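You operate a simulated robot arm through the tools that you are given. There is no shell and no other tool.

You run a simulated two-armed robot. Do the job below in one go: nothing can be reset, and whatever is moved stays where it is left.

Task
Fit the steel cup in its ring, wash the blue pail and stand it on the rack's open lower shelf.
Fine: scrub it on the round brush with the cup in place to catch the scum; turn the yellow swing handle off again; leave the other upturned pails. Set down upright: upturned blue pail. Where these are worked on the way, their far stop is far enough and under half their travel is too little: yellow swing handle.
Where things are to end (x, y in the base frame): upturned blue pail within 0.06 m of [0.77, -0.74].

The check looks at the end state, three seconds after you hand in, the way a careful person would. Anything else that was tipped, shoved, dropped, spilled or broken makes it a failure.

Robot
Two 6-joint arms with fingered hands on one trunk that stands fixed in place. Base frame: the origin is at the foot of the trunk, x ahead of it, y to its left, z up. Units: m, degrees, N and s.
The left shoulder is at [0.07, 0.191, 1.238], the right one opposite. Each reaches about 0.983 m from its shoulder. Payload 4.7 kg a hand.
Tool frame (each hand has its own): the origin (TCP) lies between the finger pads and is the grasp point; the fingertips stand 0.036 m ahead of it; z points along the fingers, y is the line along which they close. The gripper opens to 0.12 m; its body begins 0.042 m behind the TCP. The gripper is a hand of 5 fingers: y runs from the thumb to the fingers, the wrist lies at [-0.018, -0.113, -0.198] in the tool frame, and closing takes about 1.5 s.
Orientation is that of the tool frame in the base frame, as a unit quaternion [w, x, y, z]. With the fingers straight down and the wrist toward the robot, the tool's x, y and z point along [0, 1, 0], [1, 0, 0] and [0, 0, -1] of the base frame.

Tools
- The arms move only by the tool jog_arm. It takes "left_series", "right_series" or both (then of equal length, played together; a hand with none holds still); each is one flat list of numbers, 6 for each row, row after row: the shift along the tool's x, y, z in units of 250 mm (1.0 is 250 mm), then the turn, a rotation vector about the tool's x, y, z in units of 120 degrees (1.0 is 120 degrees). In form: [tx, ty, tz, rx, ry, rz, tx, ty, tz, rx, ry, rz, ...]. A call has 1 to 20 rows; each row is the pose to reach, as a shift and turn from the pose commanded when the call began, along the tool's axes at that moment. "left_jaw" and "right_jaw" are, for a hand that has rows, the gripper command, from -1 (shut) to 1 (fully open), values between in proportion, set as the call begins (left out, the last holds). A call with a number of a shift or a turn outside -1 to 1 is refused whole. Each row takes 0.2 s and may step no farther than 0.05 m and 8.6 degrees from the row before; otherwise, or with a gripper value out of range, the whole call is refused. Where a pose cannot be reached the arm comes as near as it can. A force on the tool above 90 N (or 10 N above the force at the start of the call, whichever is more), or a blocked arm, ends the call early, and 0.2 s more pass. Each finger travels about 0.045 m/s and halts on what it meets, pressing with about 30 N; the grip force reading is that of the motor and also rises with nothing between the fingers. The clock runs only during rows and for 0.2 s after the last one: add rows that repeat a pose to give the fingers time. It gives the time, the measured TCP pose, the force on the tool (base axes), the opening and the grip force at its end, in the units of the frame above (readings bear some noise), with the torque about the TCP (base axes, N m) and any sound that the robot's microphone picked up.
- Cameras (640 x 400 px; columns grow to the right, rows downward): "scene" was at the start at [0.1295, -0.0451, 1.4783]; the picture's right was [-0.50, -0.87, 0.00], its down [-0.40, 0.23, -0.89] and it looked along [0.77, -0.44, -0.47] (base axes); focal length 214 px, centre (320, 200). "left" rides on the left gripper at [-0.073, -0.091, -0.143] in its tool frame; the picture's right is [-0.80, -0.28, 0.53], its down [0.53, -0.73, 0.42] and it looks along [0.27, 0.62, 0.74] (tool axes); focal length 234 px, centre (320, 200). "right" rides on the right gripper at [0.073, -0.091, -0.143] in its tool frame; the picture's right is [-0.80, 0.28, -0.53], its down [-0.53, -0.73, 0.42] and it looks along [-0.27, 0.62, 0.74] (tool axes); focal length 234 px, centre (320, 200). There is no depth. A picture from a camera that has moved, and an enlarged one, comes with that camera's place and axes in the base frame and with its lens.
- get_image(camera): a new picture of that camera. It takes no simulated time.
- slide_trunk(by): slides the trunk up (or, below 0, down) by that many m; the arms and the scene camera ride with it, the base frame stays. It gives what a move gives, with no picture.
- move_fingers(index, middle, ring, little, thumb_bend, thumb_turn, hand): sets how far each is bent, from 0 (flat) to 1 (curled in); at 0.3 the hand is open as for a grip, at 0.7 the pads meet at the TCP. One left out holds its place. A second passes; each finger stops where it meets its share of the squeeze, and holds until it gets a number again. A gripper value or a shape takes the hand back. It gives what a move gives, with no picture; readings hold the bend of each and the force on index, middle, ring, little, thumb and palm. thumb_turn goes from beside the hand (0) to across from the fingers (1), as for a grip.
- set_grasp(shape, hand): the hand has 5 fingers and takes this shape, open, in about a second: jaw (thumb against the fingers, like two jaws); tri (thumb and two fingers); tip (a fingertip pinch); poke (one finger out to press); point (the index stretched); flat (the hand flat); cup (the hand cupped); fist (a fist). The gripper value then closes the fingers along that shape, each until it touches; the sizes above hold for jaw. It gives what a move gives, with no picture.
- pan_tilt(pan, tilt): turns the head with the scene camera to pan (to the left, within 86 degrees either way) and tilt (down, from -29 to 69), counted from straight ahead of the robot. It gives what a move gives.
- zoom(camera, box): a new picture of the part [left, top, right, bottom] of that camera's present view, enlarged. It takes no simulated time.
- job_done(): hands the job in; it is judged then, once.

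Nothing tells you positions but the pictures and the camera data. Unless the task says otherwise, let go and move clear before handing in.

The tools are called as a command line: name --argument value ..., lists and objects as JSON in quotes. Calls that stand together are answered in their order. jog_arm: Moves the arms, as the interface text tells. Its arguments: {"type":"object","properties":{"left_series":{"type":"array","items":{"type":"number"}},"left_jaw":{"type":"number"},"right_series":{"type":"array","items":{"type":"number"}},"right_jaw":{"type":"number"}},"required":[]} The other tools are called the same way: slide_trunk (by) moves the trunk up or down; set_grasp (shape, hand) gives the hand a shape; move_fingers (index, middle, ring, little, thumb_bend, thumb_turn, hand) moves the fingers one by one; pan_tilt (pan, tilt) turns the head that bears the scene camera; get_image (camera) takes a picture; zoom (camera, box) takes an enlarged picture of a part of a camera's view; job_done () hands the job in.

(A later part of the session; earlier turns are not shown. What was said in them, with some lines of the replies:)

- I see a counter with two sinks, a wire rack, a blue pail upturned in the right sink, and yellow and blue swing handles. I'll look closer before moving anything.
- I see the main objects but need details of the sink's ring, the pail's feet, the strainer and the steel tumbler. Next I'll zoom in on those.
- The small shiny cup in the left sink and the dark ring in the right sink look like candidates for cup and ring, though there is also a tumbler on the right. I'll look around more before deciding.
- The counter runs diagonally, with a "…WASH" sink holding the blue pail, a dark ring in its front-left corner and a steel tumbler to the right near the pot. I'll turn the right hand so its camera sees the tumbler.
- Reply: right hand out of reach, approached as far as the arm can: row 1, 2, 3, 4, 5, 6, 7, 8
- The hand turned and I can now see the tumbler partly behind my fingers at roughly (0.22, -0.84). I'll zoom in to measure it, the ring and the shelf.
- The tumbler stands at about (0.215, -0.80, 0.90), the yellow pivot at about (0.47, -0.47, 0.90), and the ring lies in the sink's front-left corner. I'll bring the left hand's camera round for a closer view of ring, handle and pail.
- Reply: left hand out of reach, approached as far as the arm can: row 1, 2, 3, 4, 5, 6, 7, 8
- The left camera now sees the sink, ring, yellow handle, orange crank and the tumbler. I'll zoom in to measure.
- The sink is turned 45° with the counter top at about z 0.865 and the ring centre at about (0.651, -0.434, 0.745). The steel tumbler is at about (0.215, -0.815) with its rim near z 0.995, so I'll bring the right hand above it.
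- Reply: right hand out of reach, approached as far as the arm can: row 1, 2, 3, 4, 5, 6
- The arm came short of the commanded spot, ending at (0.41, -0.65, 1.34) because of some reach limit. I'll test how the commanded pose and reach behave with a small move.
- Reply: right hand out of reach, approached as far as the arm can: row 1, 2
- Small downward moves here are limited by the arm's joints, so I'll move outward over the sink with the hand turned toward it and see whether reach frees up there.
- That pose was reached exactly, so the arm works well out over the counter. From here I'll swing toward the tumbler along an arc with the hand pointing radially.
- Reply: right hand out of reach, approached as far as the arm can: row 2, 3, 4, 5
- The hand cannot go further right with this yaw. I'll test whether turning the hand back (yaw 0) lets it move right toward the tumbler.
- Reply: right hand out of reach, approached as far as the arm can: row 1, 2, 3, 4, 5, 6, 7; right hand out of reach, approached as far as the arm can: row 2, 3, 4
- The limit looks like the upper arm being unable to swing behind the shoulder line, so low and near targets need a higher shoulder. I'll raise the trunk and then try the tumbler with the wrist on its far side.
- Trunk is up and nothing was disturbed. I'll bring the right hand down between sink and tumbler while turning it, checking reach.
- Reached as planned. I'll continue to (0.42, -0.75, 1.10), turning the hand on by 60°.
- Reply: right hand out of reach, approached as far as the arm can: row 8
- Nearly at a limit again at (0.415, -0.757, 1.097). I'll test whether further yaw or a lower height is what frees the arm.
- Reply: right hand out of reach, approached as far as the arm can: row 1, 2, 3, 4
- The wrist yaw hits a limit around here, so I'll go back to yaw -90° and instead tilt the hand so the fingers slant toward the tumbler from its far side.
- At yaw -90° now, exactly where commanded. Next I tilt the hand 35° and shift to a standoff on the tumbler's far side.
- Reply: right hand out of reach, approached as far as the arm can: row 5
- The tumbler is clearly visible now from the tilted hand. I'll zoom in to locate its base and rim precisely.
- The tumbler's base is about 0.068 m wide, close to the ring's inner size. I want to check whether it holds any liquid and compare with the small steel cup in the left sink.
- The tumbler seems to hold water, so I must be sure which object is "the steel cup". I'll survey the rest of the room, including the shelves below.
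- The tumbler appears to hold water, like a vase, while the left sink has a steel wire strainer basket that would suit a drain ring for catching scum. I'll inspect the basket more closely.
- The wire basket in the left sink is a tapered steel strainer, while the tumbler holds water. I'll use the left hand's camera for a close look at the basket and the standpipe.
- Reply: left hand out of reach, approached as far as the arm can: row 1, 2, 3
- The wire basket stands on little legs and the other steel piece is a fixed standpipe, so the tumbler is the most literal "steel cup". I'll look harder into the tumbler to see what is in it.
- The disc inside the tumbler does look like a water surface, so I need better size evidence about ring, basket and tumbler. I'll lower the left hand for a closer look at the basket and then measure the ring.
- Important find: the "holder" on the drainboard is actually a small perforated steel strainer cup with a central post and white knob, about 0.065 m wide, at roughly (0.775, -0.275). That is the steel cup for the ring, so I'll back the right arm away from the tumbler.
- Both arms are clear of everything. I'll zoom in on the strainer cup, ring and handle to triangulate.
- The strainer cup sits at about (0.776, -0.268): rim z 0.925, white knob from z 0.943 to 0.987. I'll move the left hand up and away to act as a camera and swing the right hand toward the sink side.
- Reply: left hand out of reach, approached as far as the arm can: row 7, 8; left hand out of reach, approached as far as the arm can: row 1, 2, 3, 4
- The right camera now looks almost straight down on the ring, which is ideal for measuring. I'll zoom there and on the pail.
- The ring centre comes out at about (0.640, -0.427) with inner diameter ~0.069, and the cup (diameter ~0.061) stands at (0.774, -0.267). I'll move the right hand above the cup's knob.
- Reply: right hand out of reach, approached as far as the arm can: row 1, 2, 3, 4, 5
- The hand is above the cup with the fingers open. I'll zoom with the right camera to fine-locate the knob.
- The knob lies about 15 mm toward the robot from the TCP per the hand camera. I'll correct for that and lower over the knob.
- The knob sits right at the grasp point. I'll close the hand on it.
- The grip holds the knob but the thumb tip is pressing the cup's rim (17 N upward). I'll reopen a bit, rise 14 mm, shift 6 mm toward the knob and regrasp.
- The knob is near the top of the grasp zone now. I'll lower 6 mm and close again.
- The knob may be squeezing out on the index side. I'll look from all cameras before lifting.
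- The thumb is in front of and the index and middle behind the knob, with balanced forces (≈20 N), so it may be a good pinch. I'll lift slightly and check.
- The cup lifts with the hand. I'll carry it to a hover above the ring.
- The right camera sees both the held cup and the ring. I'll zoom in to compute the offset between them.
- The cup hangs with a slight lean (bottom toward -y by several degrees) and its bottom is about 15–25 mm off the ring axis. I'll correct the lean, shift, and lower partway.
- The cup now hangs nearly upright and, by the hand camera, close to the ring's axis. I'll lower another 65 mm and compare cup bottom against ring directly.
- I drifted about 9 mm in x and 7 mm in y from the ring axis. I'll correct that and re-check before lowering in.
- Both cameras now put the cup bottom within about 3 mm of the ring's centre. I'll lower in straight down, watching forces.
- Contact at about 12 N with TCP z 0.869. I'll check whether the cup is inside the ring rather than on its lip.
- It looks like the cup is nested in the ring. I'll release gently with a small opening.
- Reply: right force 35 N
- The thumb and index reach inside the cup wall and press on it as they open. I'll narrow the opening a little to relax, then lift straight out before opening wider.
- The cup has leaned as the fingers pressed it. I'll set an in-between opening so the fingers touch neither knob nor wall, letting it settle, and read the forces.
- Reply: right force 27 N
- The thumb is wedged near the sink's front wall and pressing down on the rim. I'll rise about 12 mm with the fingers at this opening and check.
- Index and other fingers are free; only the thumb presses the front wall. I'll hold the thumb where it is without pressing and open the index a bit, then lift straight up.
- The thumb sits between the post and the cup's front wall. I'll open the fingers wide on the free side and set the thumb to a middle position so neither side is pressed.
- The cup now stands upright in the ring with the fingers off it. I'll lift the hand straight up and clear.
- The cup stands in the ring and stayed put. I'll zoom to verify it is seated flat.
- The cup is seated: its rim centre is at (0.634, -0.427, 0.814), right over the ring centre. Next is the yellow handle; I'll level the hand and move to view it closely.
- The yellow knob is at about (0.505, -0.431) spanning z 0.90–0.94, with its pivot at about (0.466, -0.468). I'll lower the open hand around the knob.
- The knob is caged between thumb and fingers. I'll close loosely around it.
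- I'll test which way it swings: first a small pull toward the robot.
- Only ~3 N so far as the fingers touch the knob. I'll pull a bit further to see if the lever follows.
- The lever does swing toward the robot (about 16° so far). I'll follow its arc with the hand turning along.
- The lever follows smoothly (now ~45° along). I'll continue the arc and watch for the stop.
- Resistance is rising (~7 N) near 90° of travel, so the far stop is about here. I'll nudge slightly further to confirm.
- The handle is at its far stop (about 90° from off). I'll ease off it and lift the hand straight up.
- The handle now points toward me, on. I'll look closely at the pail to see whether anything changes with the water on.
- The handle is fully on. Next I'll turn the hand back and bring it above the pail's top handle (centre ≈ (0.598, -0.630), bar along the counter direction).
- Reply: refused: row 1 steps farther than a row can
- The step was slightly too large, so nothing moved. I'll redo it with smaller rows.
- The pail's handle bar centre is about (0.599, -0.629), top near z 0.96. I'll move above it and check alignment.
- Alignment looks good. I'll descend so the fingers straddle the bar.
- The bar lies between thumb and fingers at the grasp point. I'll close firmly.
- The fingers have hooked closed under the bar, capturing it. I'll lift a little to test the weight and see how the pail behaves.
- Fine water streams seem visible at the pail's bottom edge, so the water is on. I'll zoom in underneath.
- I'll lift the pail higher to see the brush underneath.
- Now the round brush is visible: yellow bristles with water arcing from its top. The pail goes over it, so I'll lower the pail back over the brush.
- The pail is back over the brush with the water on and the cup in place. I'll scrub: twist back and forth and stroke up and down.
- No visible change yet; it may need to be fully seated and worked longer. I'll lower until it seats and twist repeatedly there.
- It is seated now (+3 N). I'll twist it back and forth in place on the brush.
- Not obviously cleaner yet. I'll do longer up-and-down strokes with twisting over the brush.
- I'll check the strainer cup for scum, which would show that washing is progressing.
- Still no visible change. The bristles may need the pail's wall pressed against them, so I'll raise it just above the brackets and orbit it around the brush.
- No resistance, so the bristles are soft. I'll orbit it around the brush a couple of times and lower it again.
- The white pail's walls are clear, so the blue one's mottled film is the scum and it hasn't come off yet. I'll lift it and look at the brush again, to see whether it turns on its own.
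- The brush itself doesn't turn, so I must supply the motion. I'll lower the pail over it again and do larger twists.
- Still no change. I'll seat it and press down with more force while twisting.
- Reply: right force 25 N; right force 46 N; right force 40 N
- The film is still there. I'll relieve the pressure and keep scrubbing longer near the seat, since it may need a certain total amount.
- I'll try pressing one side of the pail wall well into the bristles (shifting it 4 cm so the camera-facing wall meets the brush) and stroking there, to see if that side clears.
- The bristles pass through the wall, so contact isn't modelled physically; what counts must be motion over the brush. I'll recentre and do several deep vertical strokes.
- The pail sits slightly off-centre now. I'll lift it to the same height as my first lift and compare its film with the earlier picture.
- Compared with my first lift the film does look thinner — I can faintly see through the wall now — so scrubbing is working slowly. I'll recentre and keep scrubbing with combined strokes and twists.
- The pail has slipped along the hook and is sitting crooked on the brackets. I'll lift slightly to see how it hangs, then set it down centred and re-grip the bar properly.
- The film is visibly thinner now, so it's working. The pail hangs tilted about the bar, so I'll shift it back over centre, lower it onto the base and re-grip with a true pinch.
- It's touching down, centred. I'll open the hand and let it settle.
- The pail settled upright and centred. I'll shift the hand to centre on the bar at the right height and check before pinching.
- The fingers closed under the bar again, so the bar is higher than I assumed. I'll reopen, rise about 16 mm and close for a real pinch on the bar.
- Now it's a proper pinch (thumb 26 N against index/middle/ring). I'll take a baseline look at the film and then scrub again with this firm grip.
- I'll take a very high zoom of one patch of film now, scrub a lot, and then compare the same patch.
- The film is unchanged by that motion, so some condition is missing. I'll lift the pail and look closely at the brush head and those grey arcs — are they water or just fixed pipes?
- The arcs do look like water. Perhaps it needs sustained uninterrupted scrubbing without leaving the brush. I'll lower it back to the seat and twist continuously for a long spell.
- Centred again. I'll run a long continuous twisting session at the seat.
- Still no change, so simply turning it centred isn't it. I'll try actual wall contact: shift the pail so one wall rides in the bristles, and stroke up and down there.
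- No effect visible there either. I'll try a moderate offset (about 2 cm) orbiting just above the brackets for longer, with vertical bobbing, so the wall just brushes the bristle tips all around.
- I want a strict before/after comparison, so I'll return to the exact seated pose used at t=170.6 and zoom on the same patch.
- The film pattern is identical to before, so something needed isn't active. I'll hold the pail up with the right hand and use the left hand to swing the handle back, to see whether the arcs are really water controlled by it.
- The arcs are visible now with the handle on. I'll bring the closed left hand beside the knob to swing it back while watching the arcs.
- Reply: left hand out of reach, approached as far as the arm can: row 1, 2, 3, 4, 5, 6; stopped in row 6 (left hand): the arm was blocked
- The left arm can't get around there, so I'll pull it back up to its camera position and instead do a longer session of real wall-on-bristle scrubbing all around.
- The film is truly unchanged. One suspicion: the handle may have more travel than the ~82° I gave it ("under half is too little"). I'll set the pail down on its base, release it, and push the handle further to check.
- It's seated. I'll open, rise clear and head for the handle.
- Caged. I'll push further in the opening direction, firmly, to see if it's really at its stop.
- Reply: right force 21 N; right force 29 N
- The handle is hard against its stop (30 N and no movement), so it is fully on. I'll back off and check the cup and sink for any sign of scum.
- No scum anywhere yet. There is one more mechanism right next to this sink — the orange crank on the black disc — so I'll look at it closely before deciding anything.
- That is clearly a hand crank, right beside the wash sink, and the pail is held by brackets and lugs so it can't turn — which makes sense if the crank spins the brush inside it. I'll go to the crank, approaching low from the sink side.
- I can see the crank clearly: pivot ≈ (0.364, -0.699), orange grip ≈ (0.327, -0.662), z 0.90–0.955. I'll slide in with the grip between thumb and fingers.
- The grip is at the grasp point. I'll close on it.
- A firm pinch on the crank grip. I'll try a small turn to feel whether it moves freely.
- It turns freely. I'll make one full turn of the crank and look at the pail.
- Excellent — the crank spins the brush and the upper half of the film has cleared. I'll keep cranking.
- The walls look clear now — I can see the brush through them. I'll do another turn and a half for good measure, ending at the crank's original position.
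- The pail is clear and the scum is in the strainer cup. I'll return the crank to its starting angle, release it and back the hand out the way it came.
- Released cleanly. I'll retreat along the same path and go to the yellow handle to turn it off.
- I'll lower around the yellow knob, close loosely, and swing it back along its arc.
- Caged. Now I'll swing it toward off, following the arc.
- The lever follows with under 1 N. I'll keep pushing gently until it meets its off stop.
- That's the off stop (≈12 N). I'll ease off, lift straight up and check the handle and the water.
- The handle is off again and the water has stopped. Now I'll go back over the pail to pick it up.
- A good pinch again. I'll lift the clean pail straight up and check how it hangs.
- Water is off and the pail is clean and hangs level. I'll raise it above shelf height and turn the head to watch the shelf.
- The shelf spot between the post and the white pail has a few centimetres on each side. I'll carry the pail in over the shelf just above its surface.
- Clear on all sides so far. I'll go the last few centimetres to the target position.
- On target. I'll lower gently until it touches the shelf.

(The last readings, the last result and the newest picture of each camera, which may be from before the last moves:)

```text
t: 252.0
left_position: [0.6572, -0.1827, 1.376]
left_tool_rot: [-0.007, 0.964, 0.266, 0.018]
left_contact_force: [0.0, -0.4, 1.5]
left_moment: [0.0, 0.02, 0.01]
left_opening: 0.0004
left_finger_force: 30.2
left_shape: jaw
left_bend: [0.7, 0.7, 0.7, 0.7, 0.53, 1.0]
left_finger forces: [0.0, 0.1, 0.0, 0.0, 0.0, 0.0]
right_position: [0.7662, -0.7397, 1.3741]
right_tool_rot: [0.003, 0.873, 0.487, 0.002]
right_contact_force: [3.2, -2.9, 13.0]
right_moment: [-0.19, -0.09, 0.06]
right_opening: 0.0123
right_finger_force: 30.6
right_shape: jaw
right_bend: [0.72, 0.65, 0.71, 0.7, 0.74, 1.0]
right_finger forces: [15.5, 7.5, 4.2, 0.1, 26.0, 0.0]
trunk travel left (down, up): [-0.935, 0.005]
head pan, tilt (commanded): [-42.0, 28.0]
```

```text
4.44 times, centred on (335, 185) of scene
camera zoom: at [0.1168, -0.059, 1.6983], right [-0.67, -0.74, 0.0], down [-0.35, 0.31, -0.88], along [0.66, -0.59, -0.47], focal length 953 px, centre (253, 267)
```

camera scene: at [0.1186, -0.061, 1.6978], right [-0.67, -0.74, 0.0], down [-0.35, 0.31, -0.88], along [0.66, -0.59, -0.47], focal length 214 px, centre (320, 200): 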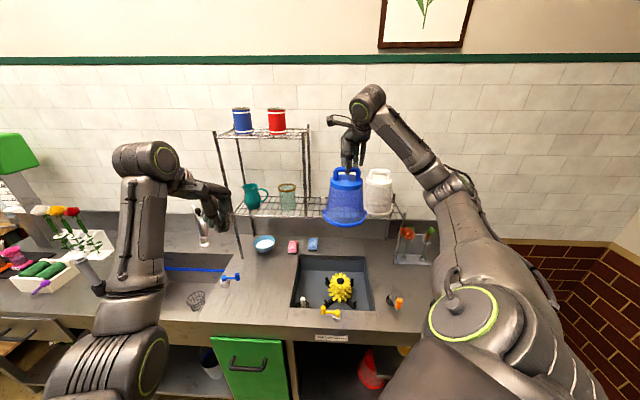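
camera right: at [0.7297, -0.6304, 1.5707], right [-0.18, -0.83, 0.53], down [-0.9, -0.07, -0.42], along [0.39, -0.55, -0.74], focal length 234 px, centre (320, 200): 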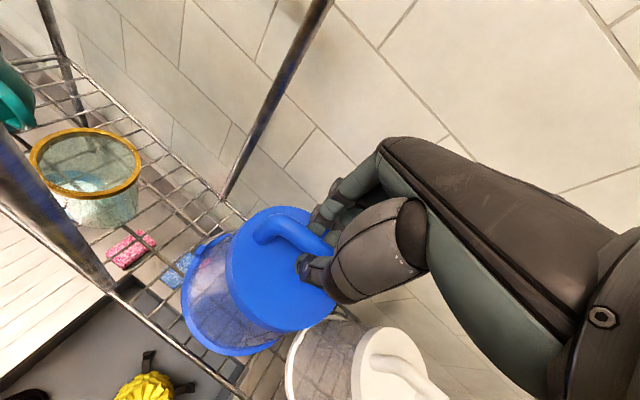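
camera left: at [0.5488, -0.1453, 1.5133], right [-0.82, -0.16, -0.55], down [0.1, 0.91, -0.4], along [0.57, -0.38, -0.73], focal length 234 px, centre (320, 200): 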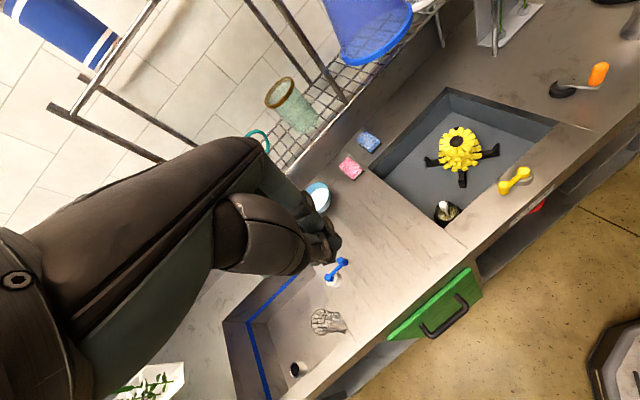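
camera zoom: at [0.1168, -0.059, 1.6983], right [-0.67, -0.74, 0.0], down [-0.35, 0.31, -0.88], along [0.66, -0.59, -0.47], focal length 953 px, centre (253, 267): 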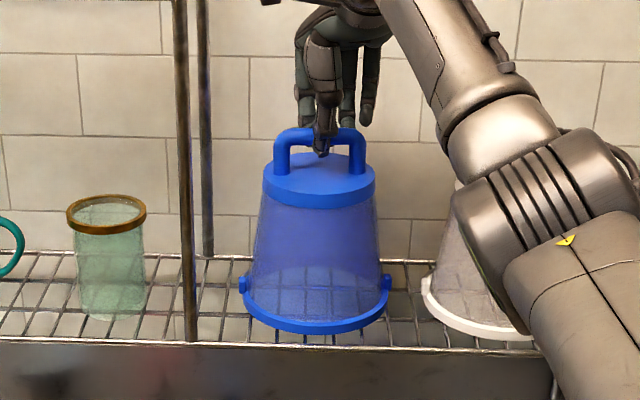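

It's down on the shelf. I'll relieve the pressing force and then open the hand.

jog_arm --right_series '[0, 0, -0.016, 0, 0, 0, 0, 0, -0.018, 0, 0, 0]'

jog_arm --right_series '[0, 0, 0, 0, 0, 0, 0, 0, 0, 0, 0, 0, 0, 0, 0, 0, 0, 0, 0, 0, 0, 0, 0, 0, 0, 0, 0, 0, 0, 0, 0, 0, 0, 0, 0, 0, 0, 0, 0, 0, 0, 0, 0, 0, 0, 0, 0, 0]' --right_jaw 0.7

zoom --camera "scene" --box '[270, 140, 400, 230]'

zoom --camera "right" --box '[180, 150, 420, 350]'

```text
t: 252.6
left_position: [0.6582, -0.182, 1.3751]
left_tool_rot: [-0.007, 0.964, 0.266, 0.018]
left_contact_force: [0.3, 0.2, 0.0]
left_moment: [-0.01, -0.02, -0.02]
left_opening: 0.0002
left_finger_force: 30.3
left_shape: jaw
left_bend: [0.7, 0.7, 0.7, 0.7, 0.53, 1.0]
left_finger forces: [0.0, 0.1, 0.1, 0.1, 0.0, 0.0]
right_position: [0.7679, -0.7398, 1.374]
right_tool_rot: [-0.001, 0.873, 0.488, 0.001]
right_contact_force: [0.6, -1.8, 5.3]
right_moment: [-0.12, -0.02, 0.07]
right_opening: 0.0124
right_finger_force: 30.1
right_shape: jaw
right_bend: [0.72, 0.65, 0.71, 0.7, 0.74, 1.0]
right_finger forces: [16.0, 7.3, 3.5, 0.1, 27.4, 0.0]
trunk travel left (down, up): [-0.935, 0.005]
head pan, tilt (commanded): [-42.0, 28.0]
```

```text
t: 254.4
left_position: [0.6598, -0.1838, 1.3754]
left_tool_rot: [-0.007, 0.964, 0.265, 0.018]
left_contact_force: [1.3, 0.2, -1.1]
left_moment: [-0.01, -0.01, 0.01]
left_opening: 0.0001
left_finger_force: 30.3
left_shape: jaw
left_bend: [0.7, 0.7, 0.7, 0.7, 0.53, 1.0]
left_finger forces: [0.0, 0.0, 0.1, 0.0, 0.0, 0.1]
right_position: [0.7677, -0.7409, 1.3732]
right_tool_rot: [0.0, 0.873, 0.488, 0.0]
right_contact_force: [-0.8, 0.3, -0.2]
right_moment: [0.02, 0.01, 0.02]
right_opening: 0.1021
right_finger_force: 0.1
right_shape: jaw
right_bend: [0.26, 0.33, 0.31, 0.32, 0.47, 0.99]
right_finger forces: [0.1, 0.1, 0.1, 0.1, 0.1, 0.0]
trunk travel left (down, up): [-0.935, 0.005]
head pan, tilt (commanded): [-42.0, 28.0]
```

```text
4.44 times, centred on (335, 185) of scene
camera zoom: at [0.1186, -0.0607, 1.6978], right [-0.67, -0.74, 0.0], down [-0.35, 0.31, -0.88], along [0.66, -0.59, -0.47], focal length 953 px, centre (253, 267)
```

zoom: 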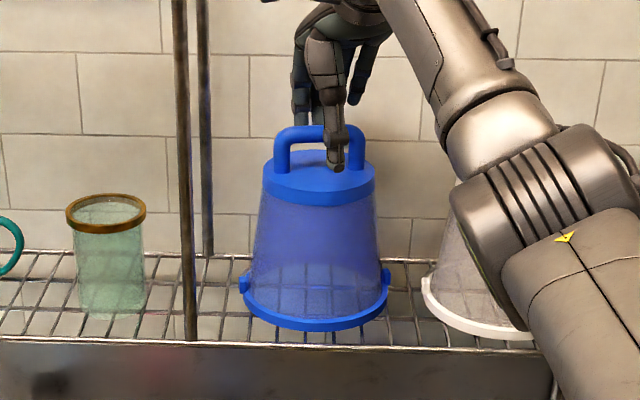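

```text
2.00 times, centred on (300, 250) of right
camera zoom: at [0.728, -0.6309, 1.5177], right [-0.18, -0.83, 0.53], down [-0.9, -0.07, -0.42], along [0.39, -0.55, -0.74], focal length 468 px, centre (360, 100)
```

zoom: 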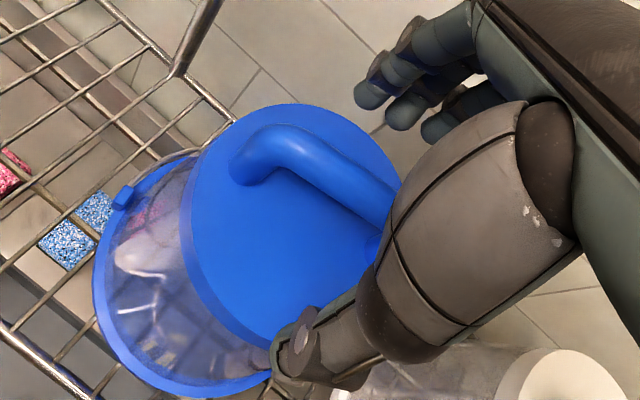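

The pail stands on the shelf on its own. I'll lift the hand straight up and back away.

jog_arm --right_series '[0, 0, -0.06, 0, 0, 0, 0, 0, -0.14, 0, 0, 0, 0, 0, -0.24, 0, 0, 0, 0, -0.05, -0.34, 0, 0, 0, 0, -0.2, -0.36, 0, 0, 0, 0, -0.38, -0.36, 0, 0, 0, 0, -0.56, -0.36, 0, 0, 0, 0, -0.74, -0.36, 0, 0, 0]'

get_image --camera "scene"

zoom --camera "scene" --box '[230, 90, 450, 250]'

get_image --camera "right"

```text
t: 256.2
left_position: [0.6554, -0.1821, 1.3763]
left_tool_rot: [-0.007, 0.964, 0.266, 0.02]
left_contact_force: [0.0, -0.3, -0.3]
left_moment: [0.01, -0.02, -0.02]
left_opening: 0.0001
left_finger_force: 30.5
left_shape: jaw
left_bend: [0.7, 0.7, 0.7, 0.7, 0.53, 1.0]
left_finger forces: [0.0, 0.1, 0.0, 0.1, 0.0, 0.0]
right_position: [0.6075, -0.6422, 1.4661]
right_tool_rot: [0.001, 0.872, 0.489, 0.001]
right_contact_force: [0.1, 0.1, 0.3]
right_moment: [0.01, -0.07, -0.01]
right_opening: 0.1018
right_finger_force: 0.0
right_shape: jaw
right_bend: [0.26, 0.33, 0.31, 0.32, 0.47, 0.99]
right_finger forces: [0.0, 0.1, 0.0, 0.1, 0.0, 0.1]
trunk travel left (down, up): [-0.935, 0.005]
head pan, tilt (commanded): [-42.0, 28.0]
```

```text
taken
camera scene: at [0.1149, -0.0604, 1.6982], right [-0.67, -0.74, 0.0], down [-0.35, 0.31, -0.88], along [0.66, -0.59, -0.47], focal length 214 px, centre (320, 200)
```

scene: 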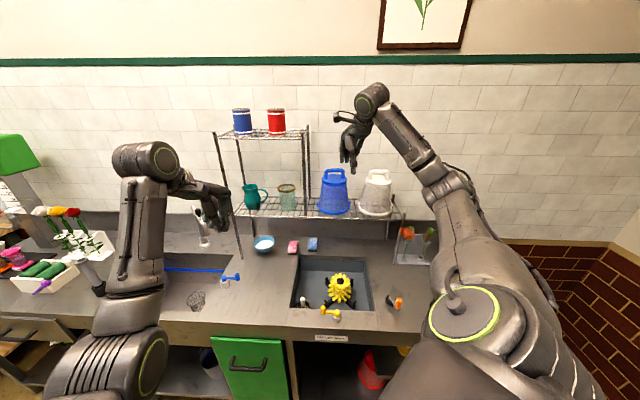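

```text
2.50 times, centred on (340, 170) of scene
camera zoom: at [0.1149, -0.0604, 1.6982], right [-0.67, -0.74, 0.0], down [-0.35, 0.31, -0.88], along [0.66, -0.59, -0.47], focal length 536 px, centre (270, 275)
```

zoom: 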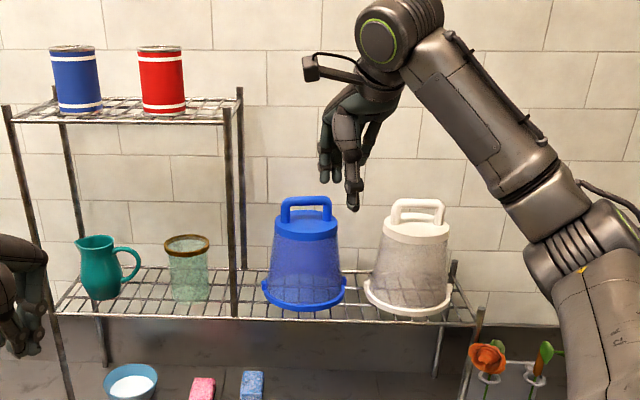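

```text
taken
camera right: at [0.5674, -0.5331, 1.6093], right [-0.18, -0.83, 0.53], down [-0.9, -0.07, -0.43], along [0.39, -0.55, -0.74], focal length 234 px, centre (320, 200)
```

right: 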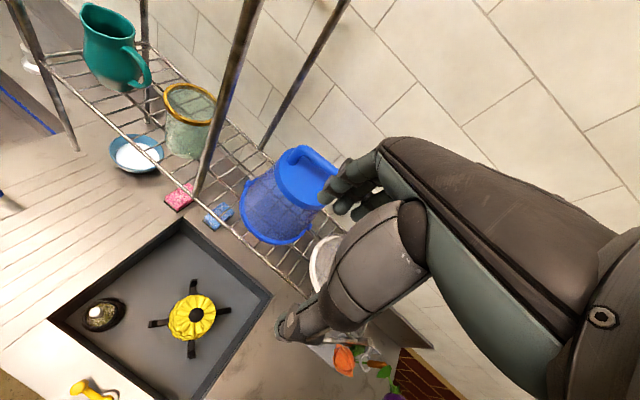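

The blue pail stands at about (0.76, -0.735) beside the untouched white pail. Before finishing I'll move the right hand further clear and survey everything for disturbances.

jog_arm --right_series '[0, -0.1, -0.05, 0, 0, 0, 0, -0.25, -0.1, 0, 0, 0, 0, -0.35, -0.12, 0, 0, 0]'

zoom --camera "left" --box '[360, 60, 640, 260]'

zoom --camera "scene" --box '[280, 220, 450, 340]'

pan_tilt --pan -15 --tilt 38

get_image --camera "scene"

zoom --camera "scene" --box '[100, 60, 420, 240]'

```text
t: 257.0
left_position: [0.6576, -0.1821, 1.3752]
left_tool_rot: [-0.007, 0.964, 0.265, 0.019]
left_contact_force: [0.1, -0.3, 0.7]
left_moment: [0.0, 0.0, -0.02]
left_opening: 0.0003
left_finger_force: 29.8
left_shape: jaw
left_bend: [0.7, 0.7, 0.7, 0.7, 0.53, 1.0]
left_finger forces: [0.0, 0.0, 0.0, 0.0, 0.0, 0.1]
right_position: [0.5327, -0.5968, 1.4961]
right_tool_rot: [0.0, 0.872, 0.489, -0.001]
right_contact_force: [0.3, 0.1, 0.4]
right_moment: [-0.02, -0.05, -0.01]
right_opening: 0.102
right_finger_force: 0.1
right_shape: jaw
right_bend: [0.26, 0.33, 0.31, 0.32, 0.47, 0.99]
right_finger forces: [0.0, 0.0, 0.0, 0.0, 0.0, 0.0]
trunk travel left (down, up): [-0.935, 0.005]
head pan, tilt (commanded): [-42.0, 28.0]
```

```text
2.00 times, centred on (500, 160) of left
camera zoom: at [0.5448, -0.1442, 1.515], right [-0.82, -0.16, -0.56], down [0.1, 0.91, -0.4], along [0.57, -0.38, -0.73], focal length 468 px, centre (-40, 280)
```

zoom: 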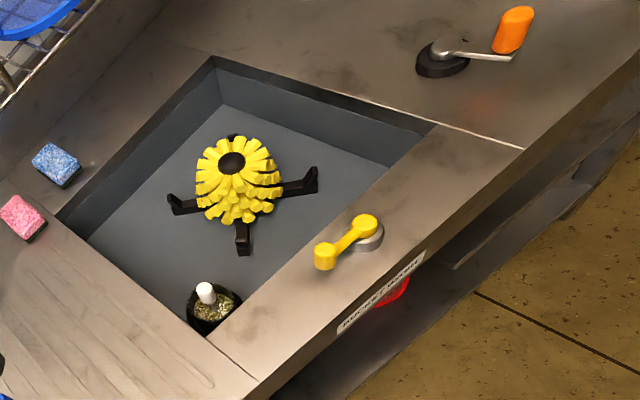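

```text
3.33 times, centred on (365, 280) of scene
camera zoom: at [0.116, -0.0598, 1.698], right [-0.67, -0.74, 0.0], down [-0.35, 0.31, -0.88], along [0.66, -0.59, -0.47], focal length 715 px, centre (170, -67)
```

zoom: 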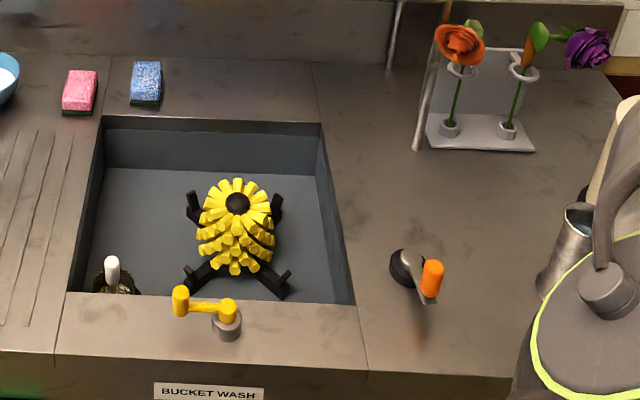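

```text
t: 257.9
left_position: [0.6599, -0.1834, 1.3758]
left_tool_rot: [-0.007, 0.964, 0.265, 0.018]
left_contact_force: [-0.2, -0.7, 0.6]
left_moment: [0.0, 0.03, -0.02]
left_opening: 0.0001
left_finger_force: 29.7
left_shape: jaw
left_bend: [0.7, 0.7, 0.7, 0.7, 0.53, 1.0]
left_finger forces: [0.0, 0.0, 0.0, 0.0, 0.0, 0.0]
right_position: [0.5369, -0.5992, 1.4933]
right_tool_rot: [-0.001, 0.873, 0.488, 0.0]
right_contact_force: [0.4, -0.4, -0.3]
right_moment: [-0.01, 0.01, 0.0]
right_opening: 0.1021
right_finger_force: 0.1
right_shape: jaw
right_bend: [0.26, 0.33, 0.31, 0.32, 0.47, 0.99]
right_finger forces: [0.1, 0.1, 0.0, 0.0, 0.0, 0.1]
trunk travel left (down, up): [-0.935, 0.005]
head pan, tilt (commanded): [-15.0, 38.0]
```

```text
taken
camera scene: at [0.1348, -0.0223, 1.6823], right [-0.26, -0.97, 0.0], down [-0.59, 0.16, -0.79], along [0.76, -0.2, -0.62], focal length 214 px, centre (320, 200)
```

scene: 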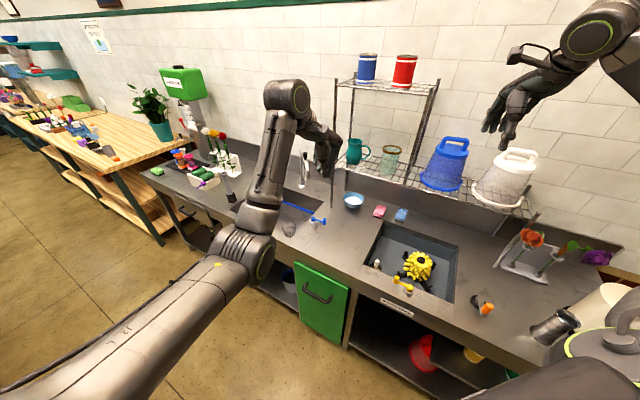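

```text
2.00 times, centred on (260, 150) of scene
camera zoom: at [0.1348, -0.0223, 1.6823], right [-0.26, -0.97, 0.0], down [-0.59, 0.16, -0.79], along [0.76, -0.2, -0.62], focal length 429 px, centre (440, 300)
```

zoom: 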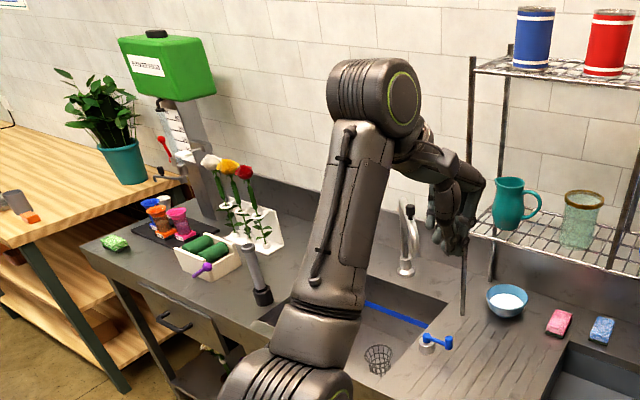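

Everything else looks untouched: the tumbler, flowers, bowl, sponges, basket and jars are in place, the handle is off and the cup is in its ring holding the scum. One last close look at the pail on the shelf.

zoom --camera "scene" --box '[390, 110, 560, 230]'

zoom --camera "right" --box '[160, 100, 400, 300]'

```text
3.33 times, centred on (475, 170) of scene
camera zoom: at [0.1348, -0.0223, 1.6823], right [-0.26, -0.97, 0.0], down [-0.59, 0.16, -0.79], along [0.76, -0.2, -0.62], focal length 715 px, centre (-197, 300)
```

zoom: 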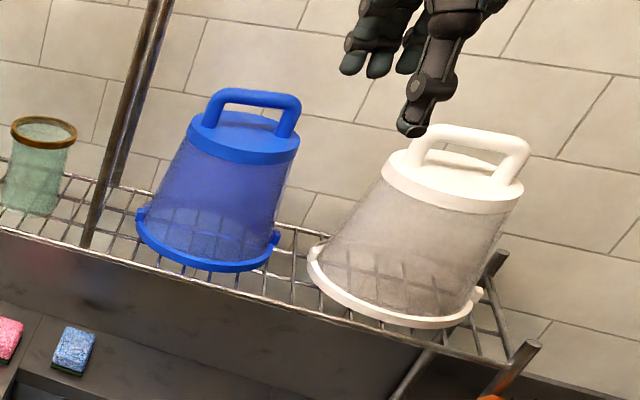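

```text
2.00 times, centred on (280, 200) of right
camera zoom: at [0.4965, -0.4889, 1.6379], right [-0.18, -0.83, 0.53], down [-0.9, -0.07, -0.42], along [0.39, -0.55, -0.74], focal length 468 px, centre (400, 200)
```

zoom: 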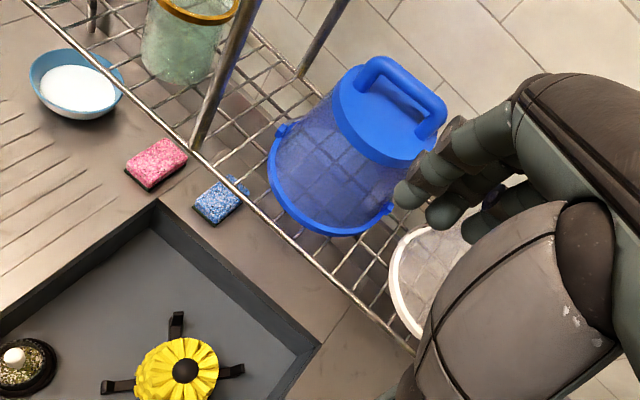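

The blue pail is clean and stands level on the open lower shelf near (0.76, -0.735). The strainer cup is seated in its ring with the scum, the yellow handle is off, and both hands are clear, so I'm handing in.

job_done

```text
The job is handed in.
```

I fitted the steel cup in its ring, washed the blue pail and stood it on the rack's open lower shelf. I have handed the job in. I don't have the result of the check.

- **Cup:** the perforated strainer cup with the white knob is seated in the ring in the wash sink. It now holds the scum from the wash.
- **Pail:** its walls cleared fully, and it stands level at about (0.76, -0.735), roughly 2 cm from the target. I left it in the same upturned position as the white pail, taking "upright" to mean standing level on its rim.
- **Yellow handle:** I turned it to its far stop for the wash and back to its off stop afterwards. The water has stopped.
- **Orange crank:** the task didn't mention it, but turning the pail on the brush did nothing. The crank by the sink spins the brush, so I used it for the wash and left it close to its original angle.
- **Everything else:** I saw nothing tipped, spilled or shoved. The water tumbler, flowers, bowl and sponges looked as they were, and so did the other pails. The left arm was stopped once by a block partway through, and nothing on that side looked moved afterwards.
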